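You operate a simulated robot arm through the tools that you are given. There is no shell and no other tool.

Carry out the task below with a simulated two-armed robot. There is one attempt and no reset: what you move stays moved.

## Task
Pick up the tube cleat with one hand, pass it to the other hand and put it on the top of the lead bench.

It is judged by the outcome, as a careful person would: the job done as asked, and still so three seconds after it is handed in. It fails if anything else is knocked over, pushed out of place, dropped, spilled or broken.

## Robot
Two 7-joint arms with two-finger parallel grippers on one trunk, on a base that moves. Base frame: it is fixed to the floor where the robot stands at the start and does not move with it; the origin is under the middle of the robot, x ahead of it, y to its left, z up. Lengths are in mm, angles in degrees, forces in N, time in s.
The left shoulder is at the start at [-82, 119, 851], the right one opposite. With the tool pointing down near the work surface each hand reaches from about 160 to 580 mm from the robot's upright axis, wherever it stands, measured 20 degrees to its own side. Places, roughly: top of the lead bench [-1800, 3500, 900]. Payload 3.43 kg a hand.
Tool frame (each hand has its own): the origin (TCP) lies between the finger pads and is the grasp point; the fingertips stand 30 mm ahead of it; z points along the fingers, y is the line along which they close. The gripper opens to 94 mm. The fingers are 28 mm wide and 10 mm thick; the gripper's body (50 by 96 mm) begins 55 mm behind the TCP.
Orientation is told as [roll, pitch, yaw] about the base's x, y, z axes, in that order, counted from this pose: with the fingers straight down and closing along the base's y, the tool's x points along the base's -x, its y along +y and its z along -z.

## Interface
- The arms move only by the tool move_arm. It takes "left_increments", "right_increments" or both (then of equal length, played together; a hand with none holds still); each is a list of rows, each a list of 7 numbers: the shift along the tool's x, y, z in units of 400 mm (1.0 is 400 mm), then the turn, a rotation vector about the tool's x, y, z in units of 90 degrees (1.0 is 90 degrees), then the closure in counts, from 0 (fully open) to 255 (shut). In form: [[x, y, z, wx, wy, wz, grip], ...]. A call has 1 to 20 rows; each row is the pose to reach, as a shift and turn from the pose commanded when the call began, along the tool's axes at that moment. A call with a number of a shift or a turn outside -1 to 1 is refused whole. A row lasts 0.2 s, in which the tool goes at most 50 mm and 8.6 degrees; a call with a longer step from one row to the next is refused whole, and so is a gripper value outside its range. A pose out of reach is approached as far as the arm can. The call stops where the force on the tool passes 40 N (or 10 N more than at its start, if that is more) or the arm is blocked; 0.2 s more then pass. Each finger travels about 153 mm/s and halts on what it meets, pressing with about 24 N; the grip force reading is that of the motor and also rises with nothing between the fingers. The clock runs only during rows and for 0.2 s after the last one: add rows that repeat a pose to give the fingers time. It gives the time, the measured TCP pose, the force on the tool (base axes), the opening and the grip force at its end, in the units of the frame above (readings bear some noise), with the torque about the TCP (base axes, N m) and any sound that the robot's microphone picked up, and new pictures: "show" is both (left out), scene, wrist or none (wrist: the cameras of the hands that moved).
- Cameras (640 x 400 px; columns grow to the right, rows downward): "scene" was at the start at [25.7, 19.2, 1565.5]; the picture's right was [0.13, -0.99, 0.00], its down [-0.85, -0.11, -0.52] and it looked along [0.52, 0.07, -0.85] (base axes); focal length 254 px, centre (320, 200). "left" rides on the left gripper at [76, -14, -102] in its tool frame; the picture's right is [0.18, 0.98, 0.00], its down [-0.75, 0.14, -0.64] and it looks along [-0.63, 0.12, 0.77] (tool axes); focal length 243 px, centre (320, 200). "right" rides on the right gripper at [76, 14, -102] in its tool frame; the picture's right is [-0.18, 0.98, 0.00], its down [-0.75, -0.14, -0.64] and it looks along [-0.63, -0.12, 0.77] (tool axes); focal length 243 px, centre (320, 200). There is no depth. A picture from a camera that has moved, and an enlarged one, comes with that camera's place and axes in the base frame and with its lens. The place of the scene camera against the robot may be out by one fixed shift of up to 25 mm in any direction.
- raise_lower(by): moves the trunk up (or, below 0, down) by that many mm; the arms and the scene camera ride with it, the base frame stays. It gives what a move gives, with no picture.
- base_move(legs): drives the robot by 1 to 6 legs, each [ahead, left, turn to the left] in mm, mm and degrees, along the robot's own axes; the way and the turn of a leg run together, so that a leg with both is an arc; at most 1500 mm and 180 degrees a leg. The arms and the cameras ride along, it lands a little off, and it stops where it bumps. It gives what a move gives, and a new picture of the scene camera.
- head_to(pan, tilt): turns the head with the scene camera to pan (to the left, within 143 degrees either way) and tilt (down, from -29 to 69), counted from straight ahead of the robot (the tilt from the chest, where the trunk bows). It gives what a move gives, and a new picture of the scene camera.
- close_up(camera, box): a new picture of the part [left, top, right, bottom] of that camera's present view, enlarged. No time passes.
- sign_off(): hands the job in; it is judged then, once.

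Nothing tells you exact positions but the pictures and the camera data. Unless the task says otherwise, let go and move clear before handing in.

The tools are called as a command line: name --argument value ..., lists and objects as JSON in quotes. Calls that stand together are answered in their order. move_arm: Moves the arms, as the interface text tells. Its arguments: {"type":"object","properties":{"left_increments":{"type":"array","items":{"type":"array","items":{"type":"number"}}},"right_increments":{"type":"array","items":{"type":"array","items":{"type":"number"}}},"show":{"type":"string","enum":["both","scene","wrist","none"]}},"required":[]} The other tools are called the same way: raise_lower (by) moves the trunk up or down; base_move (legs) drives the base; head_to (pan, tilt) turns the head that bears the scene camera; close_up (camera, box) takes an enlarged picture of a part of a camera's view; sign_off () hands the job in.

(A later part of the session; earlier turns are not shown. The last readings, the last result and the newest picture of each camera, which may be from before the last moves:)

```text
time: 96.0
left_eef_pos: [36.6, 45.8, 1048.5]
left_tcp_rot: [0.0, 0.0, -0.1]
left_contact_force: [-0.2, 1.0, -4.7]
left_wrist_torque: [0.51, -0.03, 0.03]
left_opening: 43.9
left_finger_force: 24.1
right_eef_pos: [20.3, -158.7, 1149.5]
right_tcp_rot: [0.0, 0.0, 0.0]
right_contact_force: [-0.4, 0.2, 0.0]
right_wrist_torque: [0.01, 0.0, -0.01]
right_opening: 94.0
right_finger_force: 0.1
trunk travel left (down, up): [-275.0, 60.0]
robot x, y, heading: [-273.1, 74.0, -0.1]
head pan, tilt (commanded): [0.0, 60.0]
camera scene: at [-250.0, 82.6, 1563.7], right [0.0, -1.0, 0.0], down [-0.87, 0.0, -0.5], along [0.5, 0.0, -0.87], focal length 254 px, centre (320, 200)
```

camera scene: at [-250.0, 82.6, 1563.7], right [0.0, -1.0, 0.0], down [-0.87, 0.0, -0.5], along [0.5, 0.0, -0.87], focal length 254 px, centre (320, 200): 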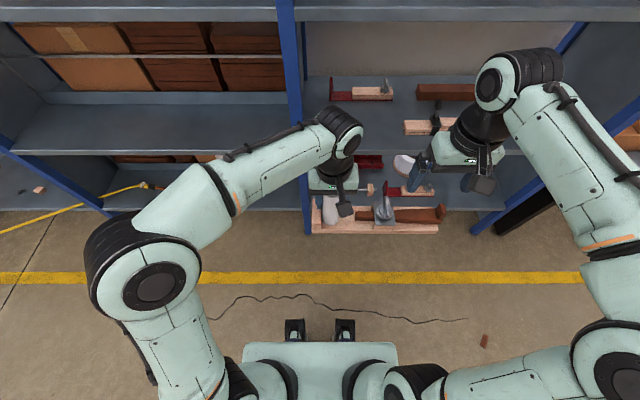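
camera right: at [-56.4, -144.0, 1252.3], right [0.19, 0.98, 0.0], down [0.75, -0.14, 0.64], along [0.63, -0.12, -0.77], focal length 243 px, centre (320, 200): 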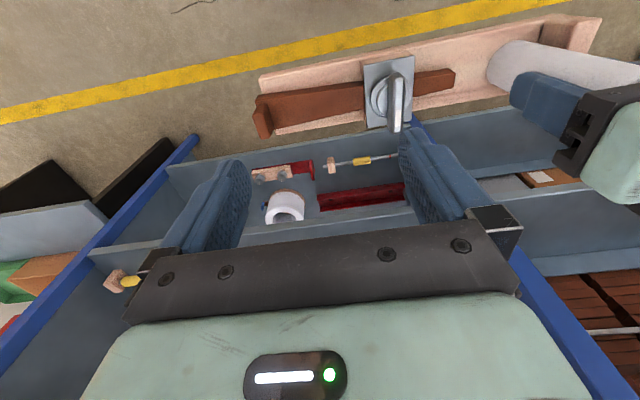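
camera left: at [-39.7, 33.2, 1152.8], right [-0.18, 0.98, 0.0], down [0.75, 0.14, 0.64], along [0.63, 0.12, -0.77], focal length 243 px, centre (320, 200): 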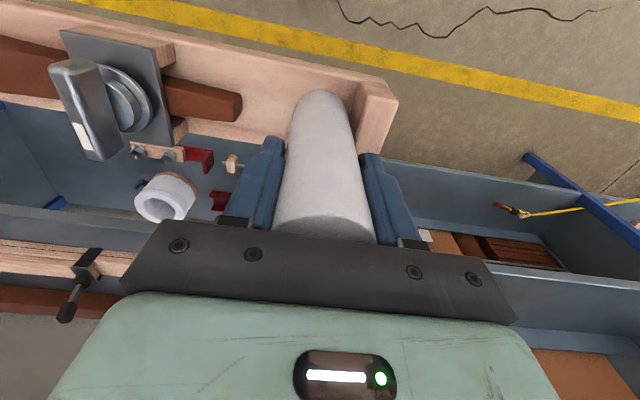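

Everything's stable: the left hand reads −4.7 N and the plank is level. I'll drive diagonally back-left into the open aisle, to about (−600, 1500), staying clear of the first table and the yellow cable.

base_move --legs '[[-250, 900, 0]]'

head_to --pan 90 --tilt 35

head_to --pan 130 --tilt 30

```text
time: 104.3
left_eef_pos: [-219.4, 957.2, 1048.6]
left_tcp_rot: [-0.1, 0.0, 1.0]
left_contact_force: [-0.2, -0.9, -5.4]
left_wrist_torque: [0.47, -0.02, -0.01]
left_opening: 43.8
left_finger_force: 23.9
right_eef_pos: [-233.5, 752.2, 1150.2]
right_tcp_rot: [0.1, 0.0, 1.0]
right_contact_force: [-0.7, 0.2, -0.8]
right_wrist_torque: [-0.02, -0.02, 0.02]
right_opening: 93.8
right_finger_force: 0.0
trunk travel left (down, up): [-275.0, 60.0]
robot x, y, heading: [-531.9, 973.4, 1.1]
head pan, tilt (commanded): [0.0, 60.0]
camera scene: at [-506.6, 988.2, 1563.7], right [0.02, -1.0, 0.0], down [-0.87, -0.01, -0.5], along [0.5, 0.01, -0.87], focal length 254 px, centre (320, 200)
```

scene: 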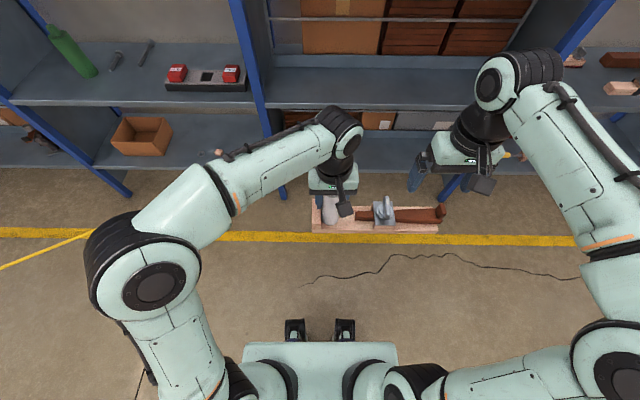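

```text
time: 106.0
left_eef_pos: [-220.3, 957.2, 1048.9]
left_tcp_rot: [0.1, 0.1, 1.0]
left_contact_force: [-0.6, -0.1, -6.5]
left_wrist_torque: [0.5, -0.01, -0.02]
left_opening: 44.0
left_finger_force: 24.4
right_eef_pos: [-234.7, 752.3, 1150.2]
right_tcp_rot: [0.0, 0.0, 1.0]
right_contact_force: [-0.2, -0.6, -0.6]
right_wrist_torque: [-0.01, -0.01, 0.02]
right_opening: 94.0
right_finger_force: 0.1
trunk travel left (down, up): [-275.0, 60.0]
robot x, y, heading: [-534.5, 975.8, 0.7]
head pan, tilt (commanded): [90.0, 35.0]
camera scene: at [-574.6, 1075.1, 1598.0], right [1.0, 0.02, 0.0], down [0.01, -0.57, -0.82], along [-0.01, 0.82, -0.57], focal length 254 px, centre (320, 200)
```

scene: 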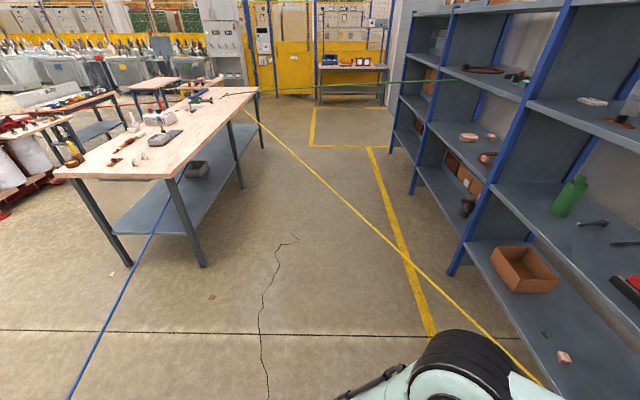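

```text
time: 107.0
left_eef_pos: [-219.1, 956.8, 1050.2]
left_tcp_rot: [0.0, 0.0, 1.0]
left_contact_force: [-0.2, -0.7, -5.6]
left_wrist_torque: [0.52, 0.0, 0.0]
left_opening: 43.8
left_finger_force: 24.2
right_eef_pos: [-233.8, 751.5, 1149.1]
right_tcp_rot: [0.1, 0.0, 1.0]
right_contact_force: [-0.6, 0.0, -0.5]
right_wrist_torque: [-0.01, 0.03, 0.0]
right_opening: 94.0
right_finger_force: 0.0
trunk travel left (down, up): [-275.0, 60.0]
robot x, y, heading: [-529.2, 978.0, 0.8]
head pan, tilt (commanded): [130.0, 30.0]
camera scene: at [-632.4, 1055.4, 1605.8], right [0.76, 0.66, 0.0], down [0.33, -0.38, -0.87], along [-0.57, 0.65, -0.5], focal length 254 px, centre (320, 200)
```

scene: 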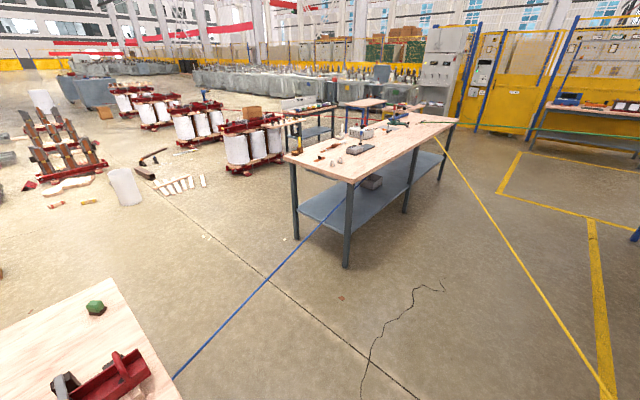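

The aisle is clear here and the cleat hangs steady. I'll zoom to locate the bench edge and the cable ends more exactly before turning.

close_up --camera "scene" --box '[270, 90, 470, 215]'

close_up --camera "scene" --box '[280, 100, 380, 200]'

head_to --pan 105 --tilt 25

close_up --camera "scene" --box '[120, 80, 360, 230]'

```text
3.20 times, centred on (370, 152) of scene
camera zoom: at [-632.4, 1055.4, 1605.8], right [0.76, 0.66, 0.0], down [0.33, -0.38, -0.87], along [-0.57, 0.65, -0.5], focal length 813 px, centre (160, 352)
```

zoom: 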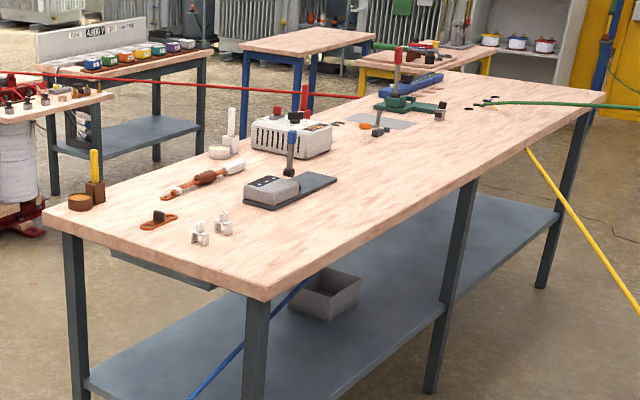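

```text
4.00 times, centred on (330, 150) of scene
camera zoom: at [-632.4, 1055.4, 1605.8], right [0.76, 0.66, 0.0], down [0.33, -0.38, -0.87], along [-0.57, 0.65, -0.5], focal length 1016 px, centre (280, 400)
```

zoom: 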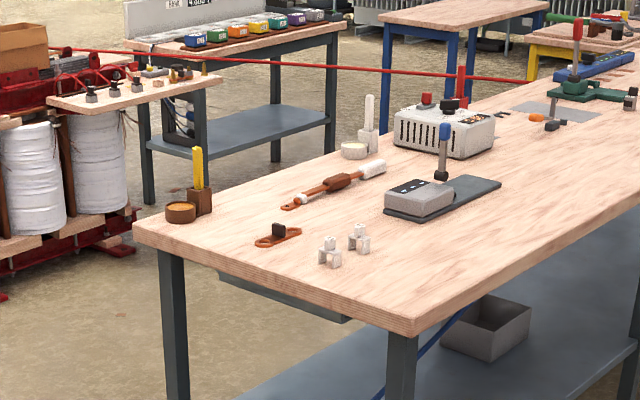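

```text
time: 107.9
left_eef_pos: [-219.1, 955.9, 1049.3]
left_tcp_rot: [0.0, 0.0, 1.1]
left_contact_force: [0.8, -1.0, -4.4]
left_wrist_torque: [0.54, -0.03, 0.0]
left_opening: 43.8
left_finger_force: 23.9
right_eef_pos: [-234.4, 751.1, 1151.1]
right_tcp_rot: [0.0, -0.1, 0.9]
right_contact_force: [0.0, -0.4, 0.4]
right_wrist_torque: [-0.01, -0.05, -0.03]
right_opening: 94.1
right_finger_force: 0.2
trunk travel left (down, up): [-275.0, 60.0]
robot x, y, heading: [-530.9, 976.3, 1.0]
head pan, tilt (commanded): [105.0, 25.0]
camera scene: at [-598.7, 1075.6, 1613.8], right [0.96, 0.28, 0.0], down [0.12, -0.41, -0.91], along [-0.25, 0.87, -0.42], focal length 254 px, centre (320, 200)
```

scene: 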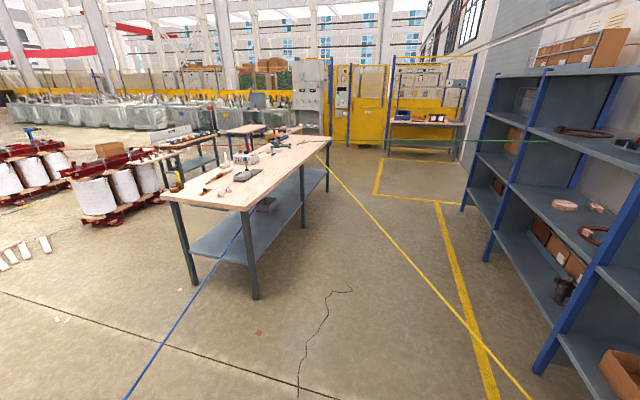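

```text
2.67 times, centred on (240, 155) of scene
camera zoom: at [-598.7, 1075.6, 1613.8], right [0.96, 0.28, 0.0], down [0.12, -0.41, -0.91], along [-0.25, 0.87, -0.42], focal length 677 px, centre (533, 320)
```

zoom: 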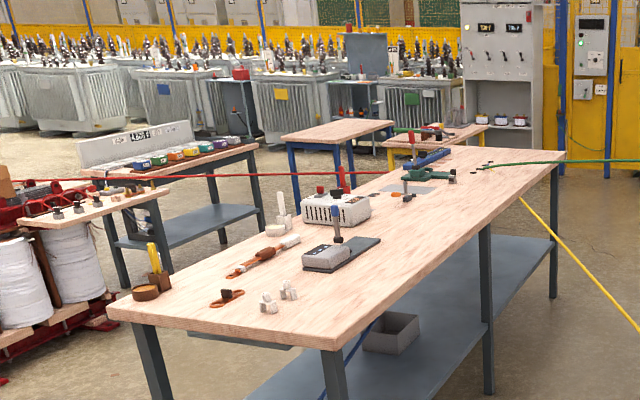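

The bench's near long edge lies at about x −1420 with its south end at y≈2260, and a strip along that edge is free of items. I'll move on to about (−620, 1500), turn around there where there is room all round, and check.

base_move --legs '[[-90, 525, 0], [0, 0, 90]]'

head_to --pan 0 --tilt 50

```text
time: 116.8
left_eef_pos: [-598.9, 1808.7, 1049.4]
left_tcp_rot: [0.0, 0.0, 89.3]
left_contact_force: [0.2, 0.0, -5.1]
left_wrist_torque: [0.0, 0.49, 0.0]
left_opening: 43.6
left_finger_force: 23.8
right_eef_pos: [-394.6, 1788.9, 1150.0]
right_tcp_rot: [-0.1, 0.0, 89.3]
right_contact_force: [-1.0, 0.0, -0.2]
right_wrist_torque: [0.01, -0.03, -0.03]
right_opening: 93.9
right_finger_force: 0.1
trunk travel left (down, up): [-275.0, 60.0]
robot x, y, heading: [-629.9, 1500.2, 89.4]
head pan, tilt (commanded): [105.0, 25.0]
camera scene: at [-716.3, 1441.6, 1613.8], right [-0.25, 0.97, 0.0], down [0.41, 0.1, -0.91], along [-0.88, -0.22, -0.42], focal length 254 px, centre (320, 200)
```

scene: 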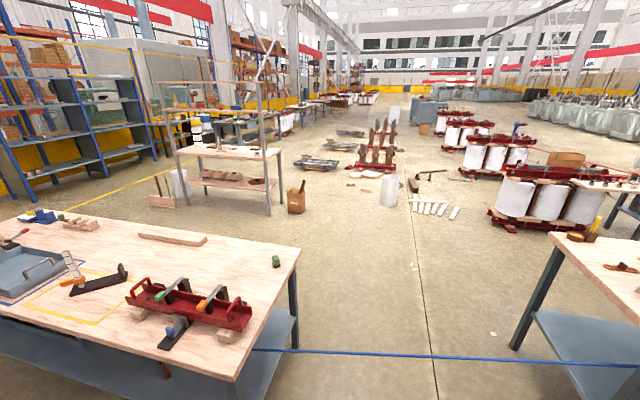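

```text
time: 118.6
left_eef_pos: [-598.5, 1809.5, 1049.2]
left_tcp_rot: [0.0, 0.0, 89.3]
left_contact_force: [0.5, 1.0, -5.2]
left_wrist_torque: [0.01, 0.47, -0.03]
left_opening: 43.7
left_finger_force: 24.1
right_eef_pos: [-394.5, 1790.3, 1150.3]
right_tcp_rot: [-0.1, -0.1, 89.3]
right_contact_force: [-0.9, 0.1, -1.0]
right_wrist_torque: [0.0, 0.02, -0.01]
right_opening: 93.9
right_finger_force: 0.1
trunk travel left (down, up): [-275.0, 60.0]
robot x, y, heading: [-630.5, 1494.1, 89.3]
head pan, tilt (commanded): [0.0, 50.0]
camera scene: at [-626.1, 1541.4, 1576.3], right [1.0, -0.01, 0.0], down [-0.01, -0.77, -0.64], along [0.01, 0.64, -0.77], focal length 254 px, centre (320, 200)
```

scene: 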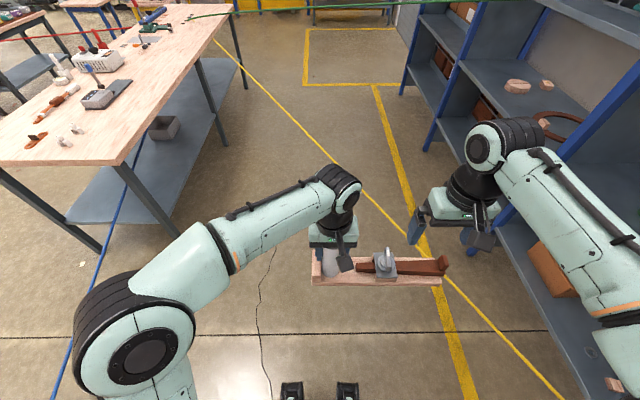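

The quarter turn went well and the cleat still hangs level. I'll finish the turn to face the bench side (west) and then step toward it.

base_move --legs '[[0, 0, 90.7]]'

head_to --pan -35 --tilt 35

```text
time: 122.8
left_eef_pos: [-939.4, 1525.8, 1049.2]
left_tcp_rot: [0.0, 0.0, 179.8]
left_contact_force: [0.3, 0.3, -4.7]
left_wrist_torque: [-0.52, 0.01, 0.04]
left_opening: 43.5
left_finger_force: 24.0
right_eef_pos: [-921.2, 1729.5, 1150.4]
right_tcp_rot: [0.1, 0.1, 179.7]
right_contact_force: [0.2, -0.1, 0.4]
right_wrist_torque: [0.02, -0.01, 0.01]
right_opening: 93.9
right_finger_force: 0.1
trunk travel left (down, up): [-275.0, 60.0]
robot x, y, heading: [-625.8, 1497.5, 179.7]
head pan, tilt (commanded): [0.0, 50.0]
camera scene: at [-659.8, 1508.4, 1576.3], right [0.01, 1.0, 0.0], down [0.77, 0.0, -0.64], along [-0.64, 0.0, -0.77], focal length 254 px, centre (320, 200)
```

scene: 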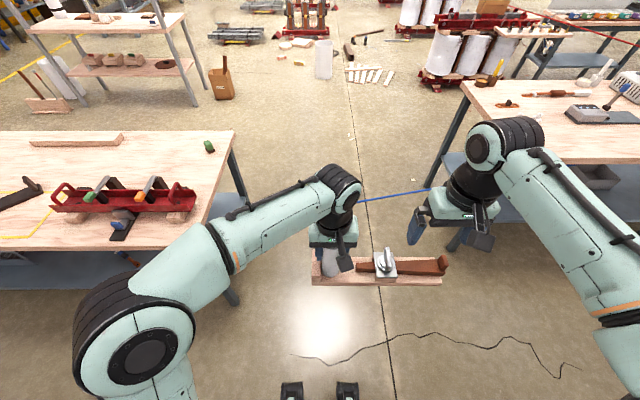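

```text
time: 123.8
left_eef_pos: [-939.9, 1525.1, 1048.1]
left_tcp_rot: [0.0, 0.1, 179.7]
left_contact_force: [0.0, 0.1, -5.3]
left_wrist_torque: [-0.47, 0.02, 0.04]
left_opening: 43.9
left_finger_force: 24.0
right_eef_pos: [-920.9, 1729.8, 1148.8]
right_tcp_rot: [0.0, -0.1, 179.7]
right_contact_force: [-0.5, 0.0, -0.2]
right_wrist_torque: [-0.03, 0.01, 0.03]
right_opening: 94.1
right_finger_force: 0.1
trunk travel left (down, up): [-275.0, 60.0]
robot x, y, heading: [-627.3, 1499.1, 179.6]
head pan, tilt (commanded): [-35.0, 35.0]
camera scene: at [-654.7, 1558.8, 1598.0], right [0.58, 0.82, 0.0], down [0.47, -0.33, -0.82], along [-0.67, 0.47, -0.57], focal length 254 px, centre (320, 200)
```

scene: 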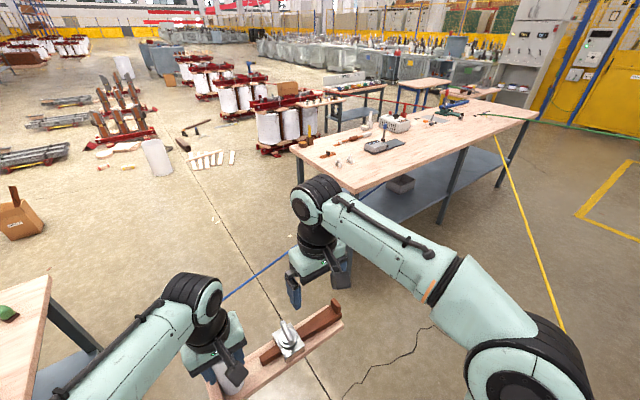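

Facing west now, the cleat is steady. I'll go ahead 390 mm first, then sidestep right along the bench, which keeps me well away from the yellow cable.

base_move --legs '[[380, 0, 0.3], [0, -600, 0]]'

head_to --pan -30 --tilt 45

```text
time: 131.5
left_eef_pos: [-1314.0, 2121.6, 1049.5]
left_tcp_rot: [0.0, 0.1, 179.9]
left_contact_force: [0.8, 0.4, -4.8]
left_wrist_torque: [-0.5, 0.02, -0.01]
left_opening: 43.6
left_finger_force: 24.4
right_eef_pos: [-1296.3, 2327.4, 1151.7]
right_tcp_rot: [0.1, 0.1, 179.9]
right_contact_force: [0.5, -0.5, 0.7]
right_wrist_torque: [-0.02, -0.02, 0.02]
right_opening: 94.1
right_finger_force: 0.0
trunk travel left (down, up): [-275.0, 60.0]
robot x, y, heading: [-1003.1, 2094.3, 179.6]
head pan, tilt (commanded): [-35.0, 35.0]
camera scene: at [-1028.8, 2156.2, 1598.0], right [0.57, 0.82, 0.0], down [0.47, -0.33, -0.82], along [-0.67, 0.47, -0.57], focal length 254 px, centre (320, 200)
```

scene: 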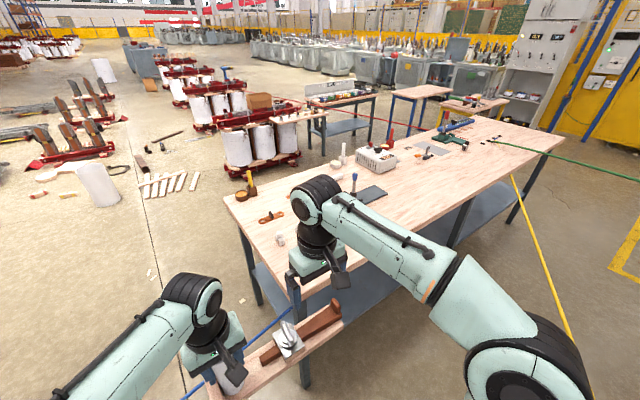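

```text
time: 132.2
left_eef_pos: [-1314.4, 2120.7, 1049.3]
left_tcp_rot: [0.1, 0.1, 179.9]
left_contact_force: [-0.9, -0.5, -4.4]
left_wrist_torque: [-0.48, 0.04, 0.02]
left_opening: 43.6
left_finger_force: 24.1
right_eef_pos: [-1295.5, 2325.5, 1149.4]
right_tcp_rot: [0.0, 0.1, 179.9]
right_contact_force: [0.7, 0.5, -0.7]
right_wrist_torque: [0.01, 0.02, 0.0]
right_opening: 94.0
right_finger_force: 0.1
trunk travel left (down, up): [-275.0, 60.0]
robot x, y, heading: [-1005.5, 2097.3, 179.8]
head pan, tilt (commanded): [-30.0, 45.0]
camera scene: at [-1027.1, 2146.2, 1583.2], right [0.5, 0.87, 0.0], down [0.61, -0.35, -0.71], along [-0.61, 0.35, -0.71], focal length 254 px, centre (320, 200)
```

scene: 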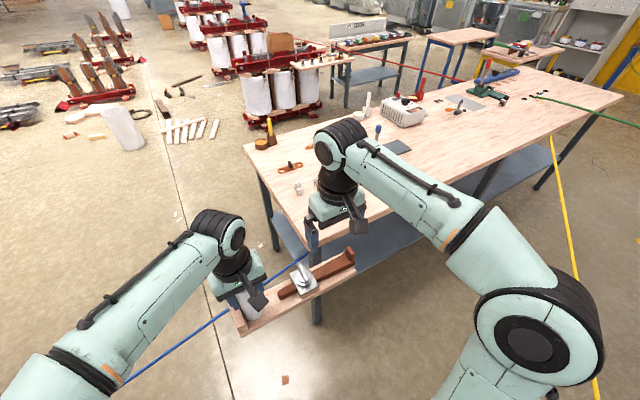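

The bench corner is right ahead now. I'll use the wrist cameras to measure the bench edge and the top's height.

close_up --camera "right" --box '[0, 0, 640, 400]'

close_up --camera "left" --box '[0, 0, 640, 400]'

```text
1.00 times, centred on (320, 200) of right (not enlarged: the box is as wide or as high as the picture)
camera zoom: at [-1219.1, 2311.5, 1252.3], right [-0.19, -0.98, 0.0], down [-0.75, 0.14, 0.64], along [-0.63, 0.12, -0.77], focal length 243 px, centre (320, 200)
```

zoom: 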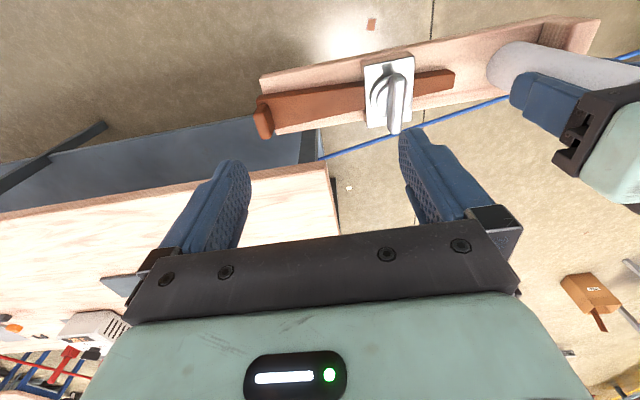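

```text
1.00 times, centred on (320, 200) of left (not enlarged: the box is as wide or as high as the picture)
camera zoom: at [-1238.3, 2136.8, 1152.4], right [0.18, -0.98, 0.0], down [-0.75, -0.14, 0.64], along [-0.63, -0.12, -0.77], focal length 243 px, centre (320, 200)
```

zoom: 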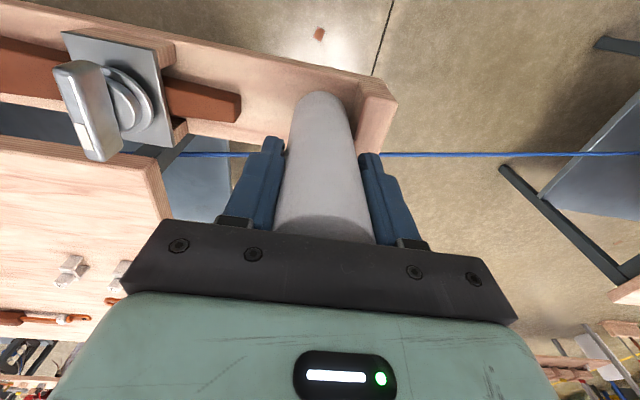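

Both wrist cameras see the bench's corner. I'll enlarge each for precise corner pixels.

close_up --camera "right" --box '[240, 110, 400, 210]'

close_up --camera "left" --box '[80, 120, 240, 220]'

close_up --camera "scene" --box '[200, 160, 400, 320]'

```text
4.00 times, centred on (320, 160) of right
camera zoom: at [-1219.1, 2311.5, 1252.3], right [-0.19, -0.98, 0.0], down [-0.75, 0.14, 0.64], along [-0.63, 0.12, -0.77], focal length 970 px, centre (320, 360)
```

zoom: 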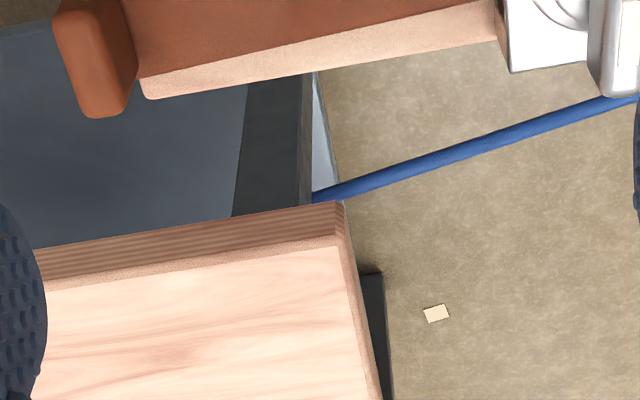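

```text
4.00 times, centred on (160, 170) of left
camera zoom: at [-1238.3, 2136.8, 1152.4], right [0.18, -0.98, 0.0], down [-0.75, -0.14, 0.64], along [-0.63, -0.12, -0.77], focal length 970 px, centre (960, 320)
```

zoom: 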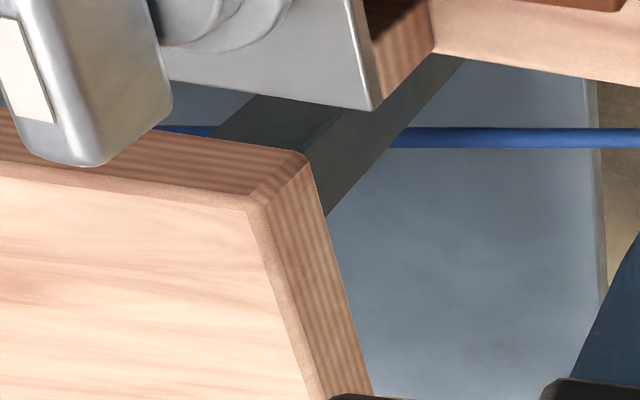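

```text
2.50 times, centred on (300, 240) of scene
camera zoom: at [-1027.1, 2146.2, 1583.2], right [0.5, 0.87, 0.0], down [0.61, -0.35, -0.71], along [-0.61, 0.35, -0.71], focal length 635 px, centre (370, 100)
```

zoom: 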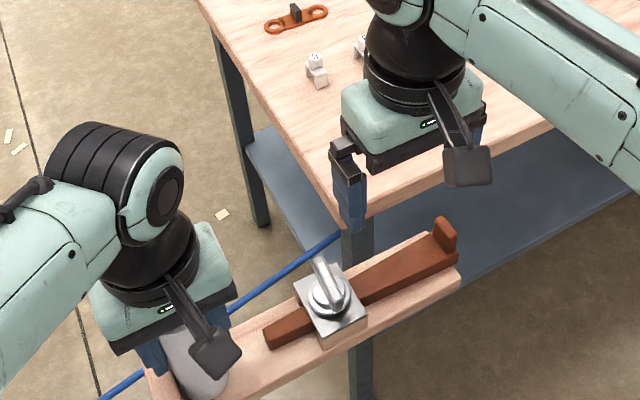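

The bench top is at z≈857 with its corner at (−1473, 2350) and its edge running straight north. I'll drive to about (−1110, 2455), so the cleat can be laid some 60–130 mm in from the edge, on the empty strip.

base_move --legs '[[105, -355, 0.2]]'

head_to --pan 0 --tilt 50

close_up --camera "left" --box '[0, 0, 640, 400]'

close_up --camera "right" --box '[0, 0, 640, 400]'

```text
time: 136.0
left_eef_pos: [-1418.4, 2474.7, 1048.8]
left_tcp_rot: [0.2, 0.0, -179.6]
left_contact_force: [0.1, -0.1, -6.2]
left_wrist_torque: [-0.5, -0.05, -0.01]
left_opening: 43.7
left_finger_force: 23.7
right_eef_pos: [-1402.4, 2681.7, 1150.1]
right_tcp_rot: [0.1, 0.0, -179.7]
right_contact_force: [-0.9, -0.9, 0.2]
right_wrist_torque: [-0.01, 0.02, 0.02]
right_opening: 94.0
right_finger_force: 0.1
trunk travel left (down, up): [-275.0, 60.0]
robot x, y, heading: [-1108.8, 2453.4, -179.7]
head pan, tilt (commanded): [-30.0, 45.0]
camera scene: at [-1131.9, 2504.1, 1583.2], right [0.49, 0.87, 0.0], down [0.61, -0.35, -0.71], along [-0.61, 0.35, -0.71], focal length 254 px, centre (320, 200)
```

scene: 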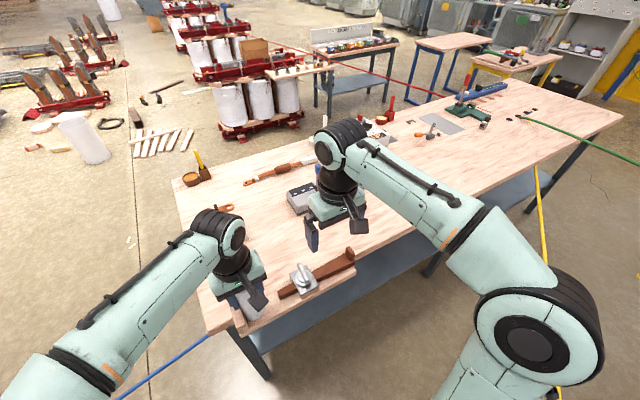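

```text
time: 136.9
left_eef_pos: [-1418.3, 2476.4, 1048.6]
left_tcp_rot: [0.2, 0.0, -179.6]
left_contact_force: [0.0, -0.1, -4.1]
left_wrist_torque: [-0.49, -0.02, -0.02]
left_opening: 43.9
left_finger_force: 24.4
right_eef_pos: [-1402.2, 2681.1, 1149.5]
right_tcp_rot: [0.0, 0.0, -179.7]
right_contact_force: [0.2, 0.7, 0.7]
right_wrist_torque: [-0.02, -0.03, 0.03]
right_opening: 93.8
right_finger_force: 0.1
trunk travel left (down, up): [-275.0, 60.0]
robot x, y, heading: [-1104.2, 2449.4, -179.6]
head pan, tilt (commanded): [0.0, 50.0]
camera scene: at [-1138.1, 2463.4, 1576.3], right [-0.01, 1.0, 0.0], down [0.77, 0.0, -0.64], along [-0.64, 0.0, -0.77], focal length 254 px, centre (320, 200)
```

scene: 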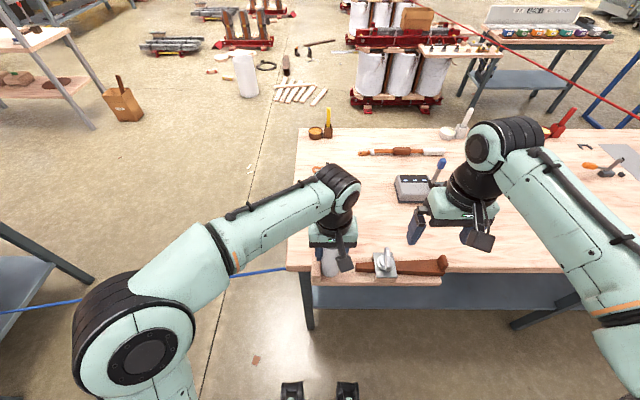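

```text
1.00 times, centred on (320, 200) of left (not enlarged: the box is as wide or as high as the picture)
camera zoom: at [-1343.0, 2492.7, 1152.4], right [0.19, -0.98, 0.0], down [-0.75, -0.15, 0.64], along [-0.63, -0.12, -0.77], focal length 243 px, centre (320, 200)
```

zoom: 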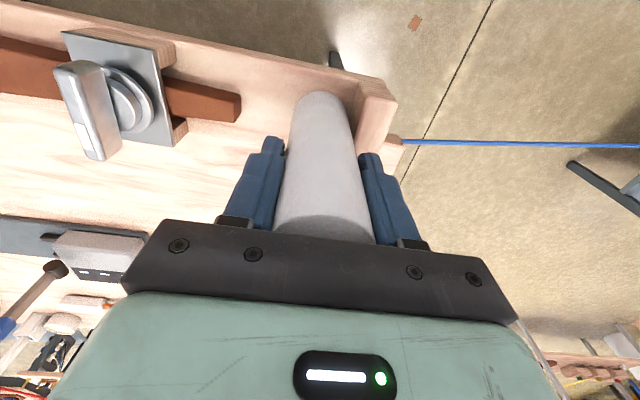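

```text
1.00 times, centred on (320, 200) of right (not enlarged: the box is as wide or as high as the picture)
camera zoom: at [-1325.4, 2667.6, 1252.3], right [-0.18, -0.98, 0.0], down [-0.75, 0.14, 0.64], along [-0.63, 0.11, -0.77], focal length 243 px, centre (320, 200)
```

zoom: 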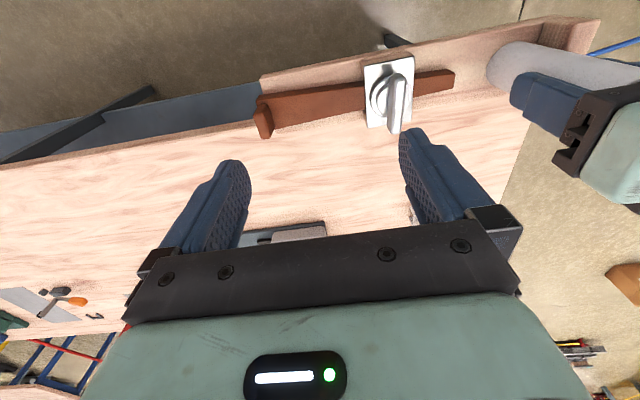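

The cleat is now over the bench edge, about 77 mm above the top, and the strip ahead is empty. I'll extend the left hand 155 mm forward at this height.

move_arm --left_increments '[[-0.04, 0, 0, 0, 0, 0, 255], [-0.1, 0, 0, 0, 0, 0, 255], [-0.16, 0, 0, 0, 0, 0, 255], [-0.22, 0, 0, 0, 0, 0, 255], [-0.28, 0, 0, 0, 0, 0, 255], [-0.34, 0, 0, 0, 0, 0, 255], [-0.3875, 0, 0, 0, 0, 0, 255], [-0.3875, 0, 0, 0, 0, 0, 255]]' --show "both"

close_up --camera "scene" --box '[260, 120, 500, 270]'

close_up --camera "right" --box '[200, 0, 640, 275]'

```text
time: 138.7
left_eef_pos: [-1573.8, 2474.6, 1048.5]
left_tcp_rot: [0.1, 0.0, -179.6]
left_contact_force: [-0.5, 0.5, -4.2]
left_wrist_torque: [-0.46, 0.01, -0.01]
left_opening: 43.5
left_finger_force: 24.0
right_eef_pos: [-1402.1, 2680.6, 1150.7]
right_tcp_rot: [0.0, 0.0, -179.6]
right_contact_force: [-0.5, -0.1, -0.5]
right_wrist_torque: [0.0, 0.03, 0.04]
right_opening: 94.0
right_finger_force: 0.1
trunk travel left (down, up): [-275.0, 60.0]
robot x, y, heading: [-1107.2, 2454.6, -179.8]
head pan, tilt (commanded): [0.0, 50.0]
camera scene: at [-1137.7, 2463.0, 1576.3], right [-0.01, 1.0, 0.0], down [0.77, 0.01, -0.64], along [-0.64, 0.0, -0.77], focal length 254 px, centre (320, 200)
camera left: at [-1498.4, 2490.8, 1152.2], right [0.19, -0.98, 0.0], down [-0.75, -0.15, 0.64], along [-0.63, -0.12, -0.77], focal length 243 px, centre (320, 200)
```

scene: 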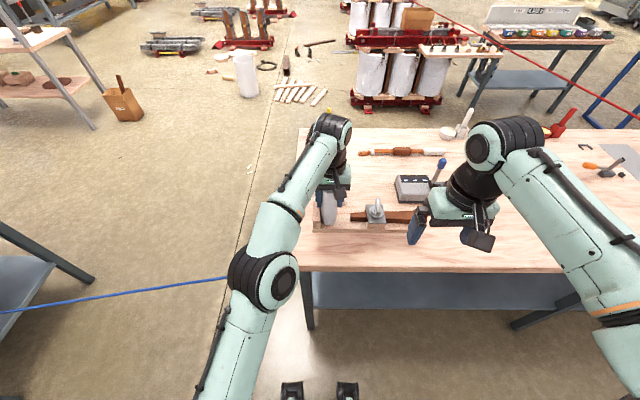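
left: 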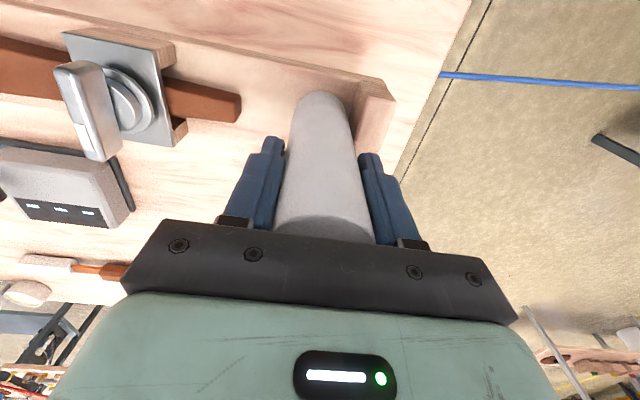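

```text
2.67 times, centred on (380, 195) of scene
camera zoom: at [-1137.7, 2463.0, 1576.3], right [-0.01, 1.0, 0.0], down [0.77, 0.01, -0.64], along [-0.64, 0.0, -0.77], focal length 677 px, centre (160, 213)
```

zoom: 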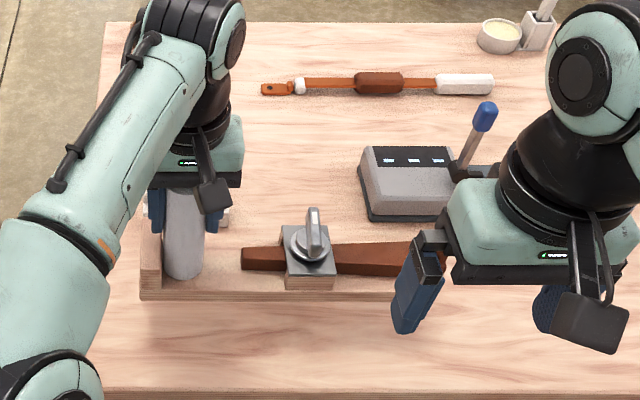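

```text
1.45 times, centred on (420, 138) of right
camera zoom: at [-1325.1, 2667.4, 1252.4], right [-0.18, -0.98, 0.0], down [-0.75, 0.14, 0.64], along [-0.63, 0.11, -0.77], focal length 353 px, centre (174, 291)
```

zoom: 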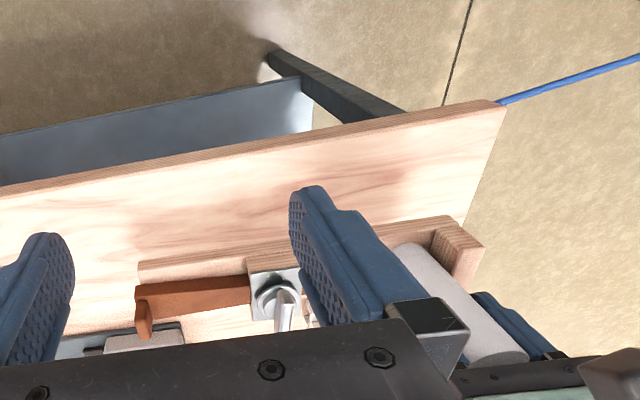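

The cleat is above the free strip, about 60 mm in from the edge, with the nearest items over 100 mm away. I'll lower to about 14 mm above the top and check again.

move_arm --left_increments '[[0, 0, 0.03, 0, 0, 0, 255], [0, 0, 0.06, 0, 0, 0, 255], [0, 0, 0.09, 0, 0, 0, 255], [0, 0, 0.12, 0, 0, 0, 255], [0, 0, 0.145, 0, 0, 0, 255], [0, 0, 0.155, 0, 0, 0, 255], [0, 0, 0.155, 0, 0, 0, 255]]' --show "both"

close_up --camera "scene" --box '[280, 150, 440, 250]'

close_up --camera "right" --box '[200, 0, 640, 275]'

```text
time: 140.3
left_eef_pos: [-1572.5, 2475.4, 985.8]
left_tcp_rot: [0.0, 0.1, -179.6]
left_contact_force: [-0.5, 0.9, -4.7]
left_wrist_torque: [-0.52, 0.01, 0.0]
left_opening: 43.6
left_finger_force: 23.5
right_eef_pos: [-1402.8, 2681.7, 1150.4]
right_tcp_rot: [0.0, 0.0, -179.6]
right_contact_force: [-0.6, 0.8, 0.2]
right_wrist_torque: [-0.01, -0.02, 0.02]
right_opening: 94.4
right_finger_force: 0.0
trunk travel left (down, up): [-275.0, 60.0]
robot x, y, heading: [-1107.3, 2452.4, -179.6]
head pan, tilt (commanded): [0.0, 50.0]
camera scene: at [-1138.3, 2463.3, 1576.3], right [-0.01, 1.0, 0.0], down [0.77, 0.01, -0.64], along [-0.64, 0.0, -0.77], focal length 254 px, centre (320, 200)
camera left: at [-1497.4, 2491.9, 1090.0], right [0.19, -0.98, 0.0], down [-0.75, -0.15, 0.64], along [-0.63, -0.12, -0.77], focal length 243 px, centre (320, 200)
```

scene: 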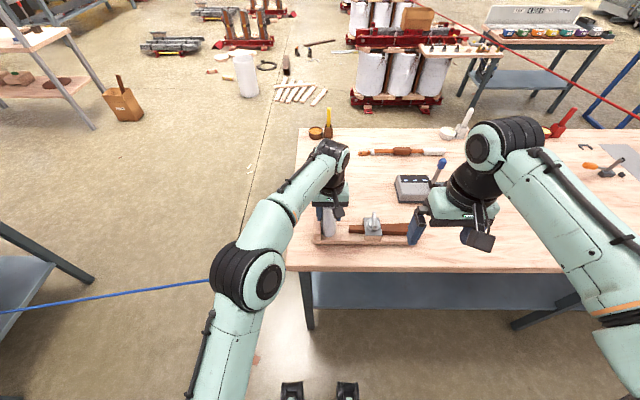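
left: 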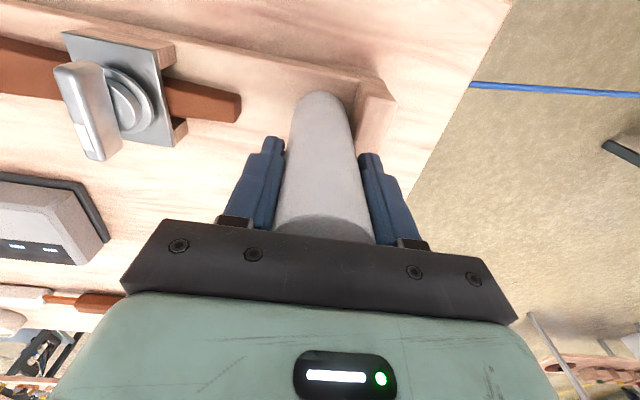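

```text
4.00 times, centred on (360, 200) of scene
camera zoom: at [-1138.3, 2463.3, 1576.3], right [-0.01, 1.0, 0.0], down [0.77, 0.01, -0.64], along [-0.64, 0.0, -0.77], focal length 1016 px, centre (160, 200)
```

zoom: 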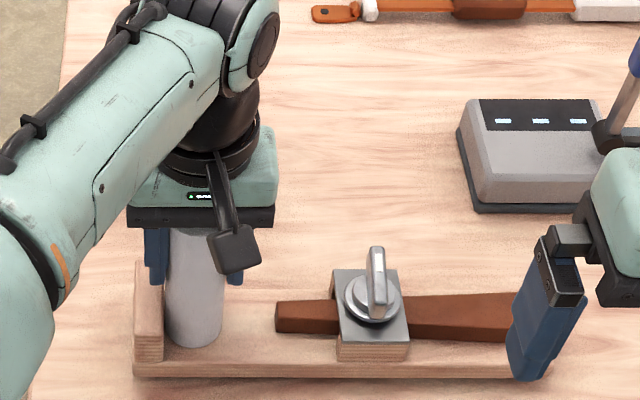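

```text
1.45 times, centred on (420, 138) of right
camera zoom: at [-1325.5, 2667.6, 1252.3], right [-0.18, -0.98, 0.0], down [-0.75, 0.14, 0.64], along [-0.63, 0.11, -0.77], focal length 353 px, centre (174, 291)
```

zoom: 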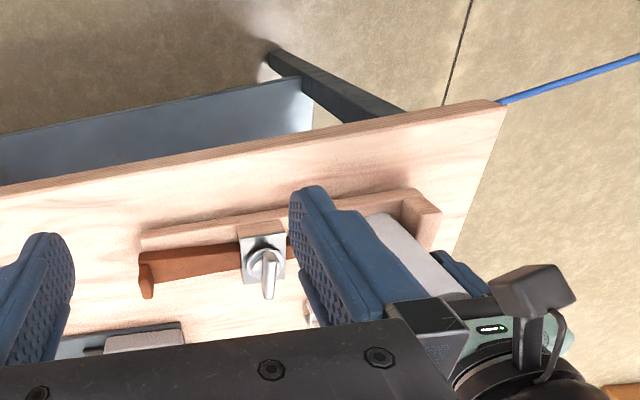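

The cleat is level just above the bench top. I'll lower a few millimetres at a time and watch the force.

move_arm --left_increments '[[0, 0, 0.01, 0, 0, 0, 255], [0, 0, 0.02, 0, 0, 0, 255], [0, 0, 0.02, 0, 0, 0, 255]]' --show "none"

```text
time: 141.1
left_eef_pos: [-1574.4, 2475.5, 978.3]
left_tcp_rot: [0.0, 0.2, -179.6]
left_contact_force: [-0.4, -0.7, -4.9]
left_wrist_torque: [-0.45, -0.03, -0.02]
left_opening: 43.6
left_finger_force: 23.7
right_eef_pos: [-1402.7, 2682.0, 1149.7]
right_tcp_rot: [0.0, 0.0, -179.6]
right_contact_force: [-0.4, -0.3, -0.6]
right_wrist_torque: [0.0, 0.0, -0.01]
right_opening: 93.7
right_finger_force: 0.1
trunk travel left (down, up): [-275.0, 60.0]
robot x, y, heading: [-1106.2, 2455.8, -179.6]
head pan, tilt (commanded): [0.0, 50.0]
```

move_arm --left_increments '[[0, 0, 0.005, 0, 0, 0, 255], [0, 0, 0.01, 0, 0, 0, 255], [0, 0, 0.01, 0, 0, 0, 255]]' --show "none"

```text
time: 141.9
left_eef_pos: [-1572.2, 2475.8, 975.8]
left_tcp_rot: [0.0, 0.0, -179.6]
left_contact_force: [0.3, 1.1, 4.2]
left_wrist_torque: [-0.65, -0.33, 0.03]
left_opening: 43.9
left_finger_force: 24.3
right_eef_pos: [-1402.7, 2681.6, 1150.4]
right_tcp_rot: [0.0, 0.0, -179.6]
right_contact_force: [-0.4, 0.1, -0.1]
right_wrist_torque: [0.0, 0.04, 0.02]
right_opening: 93.9
right_finger_force: 0.0
trunk travel left (down, up): [-275.0, 60.0]
robot x, y, heading: [-1107.7, 2453.0, -179.3]
head pan, tilt (commanded): [0.0, 50.0]
```

It has touched: the force flipped to +4 N, with the south end touching first. I'll look closely at how flat it lies.

close_up --camera "scene" --box '[300, 200, 440, 260]'

close_up --camera "right" --box '[290, 120, 450, 220]'

close_up --camera "left" --box '[0, 0, 420, 220]'

```text
4.57 times, centred on (370, 230) of scene
camera zoom: at [-1137.7, 2463.4, 1576.4], right [-0.01, 1.0, 0.0], down [0.77, 0.01, -0.64], along [-0.64, 0.0, -0.77], focal length 1161 px, centre (91, 63)
```

zoom: 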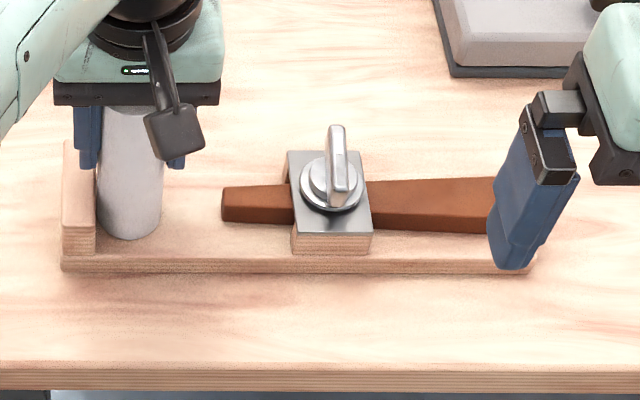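

```text
4.00 times, centred on (370, 170) of right
camera zoom: at [-1325.1, 2667.7, 1252.5], right [-0.18, -0.98, 0.0], down [-0.75, 0.14, 0.64], along [-0.63, 0.11, -0.77], focal length 970 px, centre (120, 320)
```

zoom: 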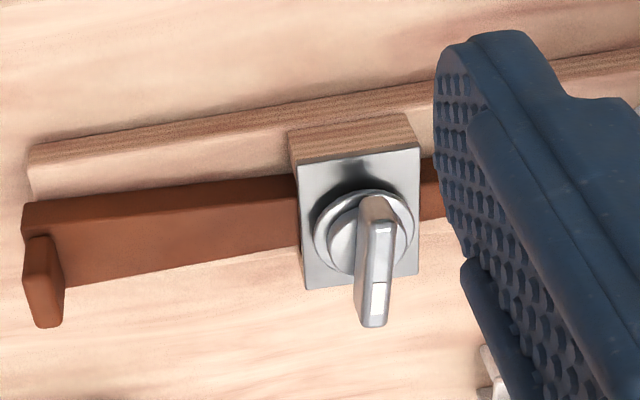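

```text
1.52 times, centred on (210, 110) of left
camera zoom: at [-1497.3, 2491.8, 1079.4], right [0.19, -0.98, 0.0], down [-0.75, -0.15, 0.64], along [-0.63, -0.12, -0.77], focal length 370 px, centre (488, 337)
```

zoom: 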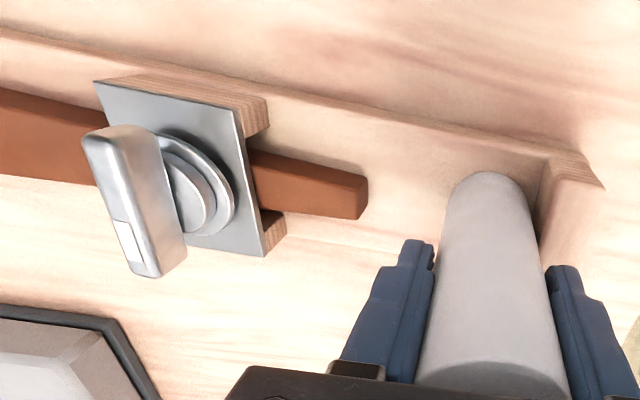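

It lies flat on the bench, parallel to the edge. I'll open the left hand gently, holding position.

move_arm --left_increments '[[0, 0, 0, 0, 0, 0, 134], [0, 0, 0, 0, 0, 0, 125], [0, 0, 0, 0, 0, 0, 110], [0, 0, 0, 0, 0, 0, 80], [0, 0, 0, 0, 0, 0, 40], [0, 0, 0, 0, 0, 0, 0], [0, 0, 0, 0, 0, 0, 0]]' --show "both"

close_up --camera "scene" --box '[280, 150, 440, 250]'

```text
time: 143.5
left_eef_pos: [-1574.5, 2475.0, 975.2]
left_tcp_rot: [0.0, 0.0, -179.7]
left_contact_force: [0.5, -0.4, 0.1]
left_wrist_torque: [-0.02, -0.02, -0.01]
left_opening: 94.2
left_finger_force: 0.1
right_eef_pos: [-1402.4, 2682.5, 1151.2]
right_tcp_rot: [0.0, 0.0, -179.6]
right_contact_force: [-0.6, -0.6, 0.5]
right_wrist_torque: [-0.03, 0.0, 0.01]
right_opening: 94.1
right_finger_force: 0.1
trunk travel left (down, up): [-275.0, 60.0]
robot x, y, heading: [-1108.8, 2451.7, -179.8]
head pan, tilt (commanded): [0.0, 50.0]
camera scene: at [-1137.9, 2463.2, 1576.3], right [-0.01, 1.0, 0.0], down [0.77, 0.01, -0.64], along [-0.64, 0.0, -0.77], focal length 254 px, centre (320, 200)
camera left: at [-1497.4, 2491.5, 1078.5], right [0.19, -0.98, 0.0], down [-0.75, -0.15, 0.64], along [-0.63, -0.12, -0.77], focal length 243 px, centre (320, 200)
```

scene: 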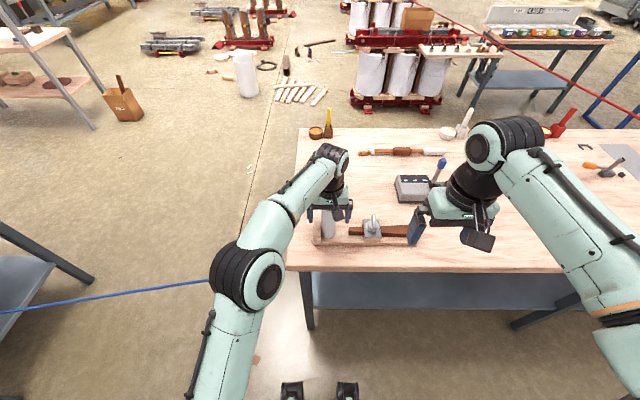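
left: 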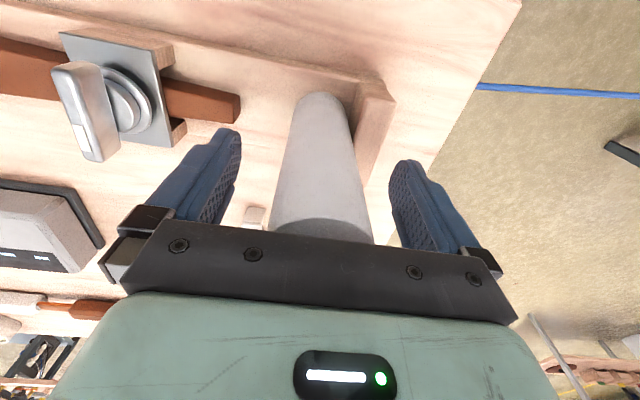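

```text
4.00 times, centred on (360, 200) of scene
camera zoom: at [-1137.9, 2463.2, 1576.3], right [-0.01, 1.0, 0.0], down [0.77, 0.01, -0.64], along [-0.64, 0.0, -0.77], focal length 1016 px, centre (160, 200)
```

zoom: 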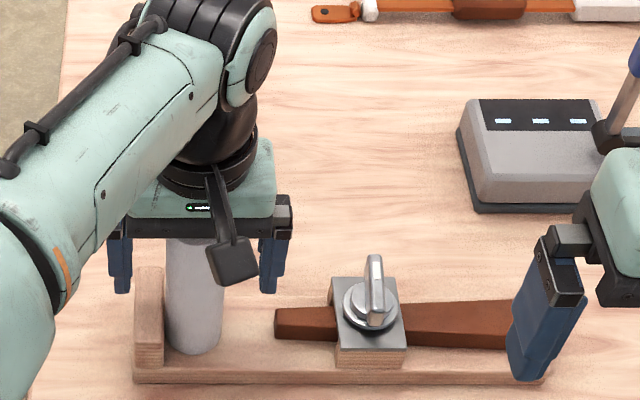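

The cleat stands free on the bench and the fingers are clear on both sides of the tube. I'll raise the left hand straight up past the tube's top, then draw it back.

move_arm --left_increments '[[0, 0, -0.05, 0, 0, 0, 0], [0, 0, -0.12, 0, 0, 0, 0], [0, 0, -0.19, 0, 0, 0, 0], [0, 0, -0.26, 0, 0, 0, 0], [0, 0, -0.31, 0, 0, 0, 0], [0.08, 0, -0.33, 0, 0, 0, 0], [0.17, 0, -0.33, 0, 0, 0, 0], [0.26, 0, -0.33, 0, 0, 0, 0], [0.35, 0, -0.33, 0, 0, 0, 0], [0.42, 0, -0.33, 0, 0, 0, 0], [0.42, 0, -0.33, 0, 0, 0, 0]]' --show "both"

close_up --camera "scene" --box '[260, 110, 500, 260]'

```text
time: 145.9
left_eef_pos: [-1406.5, 2476.6, 1106.4]
left_tcp_rot: [0.0, 0.0, -179.5]
left_contact_force: [0.3, -0.2, -0.2]
left_wrist_torque: [-0.02, 0.04, 0.01]
left_opening: 94.1
left_finger_force: 0.0
left hand out of reach, approached as far as the arm can: row 4, 5
right_eef_pos: [-1403.2, 2681.0, 1149.7]
right_tcp_rot: [0.1, 0.0, -179.6]
right_contact_force: [0.2, 0.5, 1.0]
right_wrist_torque: [0.01, 0.01, -0.01]
right_opening: 93.9
right_finger_force: 0.0
trunk travel left (down, up): [-275.0, 60.0]
robot x, y, heading: [-1106.1, 2452.6, -179.5]
head pan, tilt (commanded): [0.0, 50.0]
camera scene: at [-1138.3, 2463.3, 1576.3], right [-0.01, 1.0, 0.0], down [0.77, 0.01, -0.64], along [-0.64, 0.0, -0.77], focal length 254 px, centre (320, 200)
camera left: at [-1329.8, 2492.7, 1209.8], right [0.19, -0.98, 0.0], down [-0.75, -0.15, 0.64], along [-0.63, -0.12, -0.77], focal length 243 px, centre (320, 200)
```

scene: 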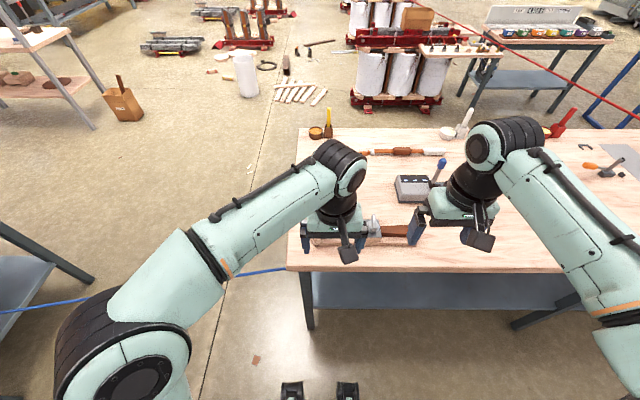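
left: 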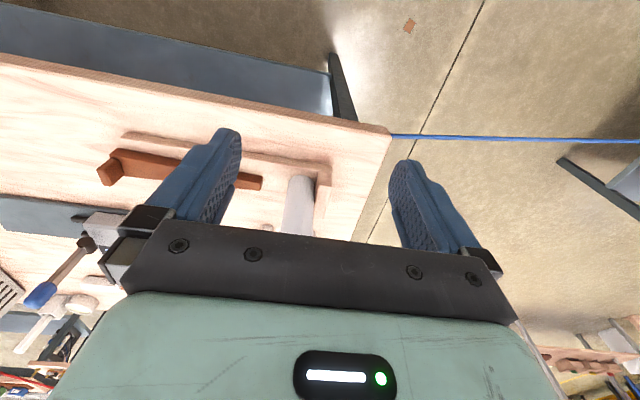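

```text
2.67 times, centred on (380, 185) of scene
camera zoom: at [-1138.3, 2463.3, 1576.3], right [-0.01, 1.0, 0.0], down [0.77, 0.01, -0.64], along [-0.64, 0.0, -0.77], focal length 677 px, centre (160, 240)
```

zoom: 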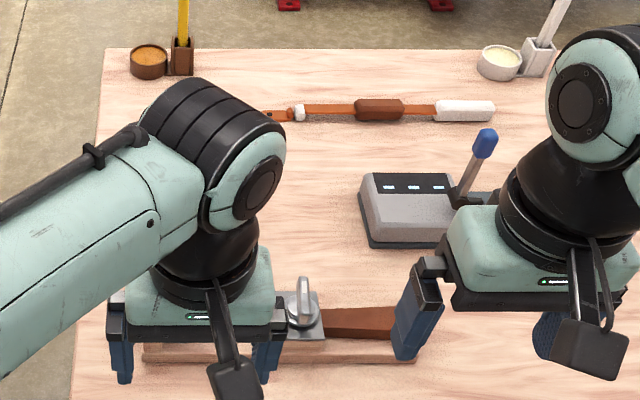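

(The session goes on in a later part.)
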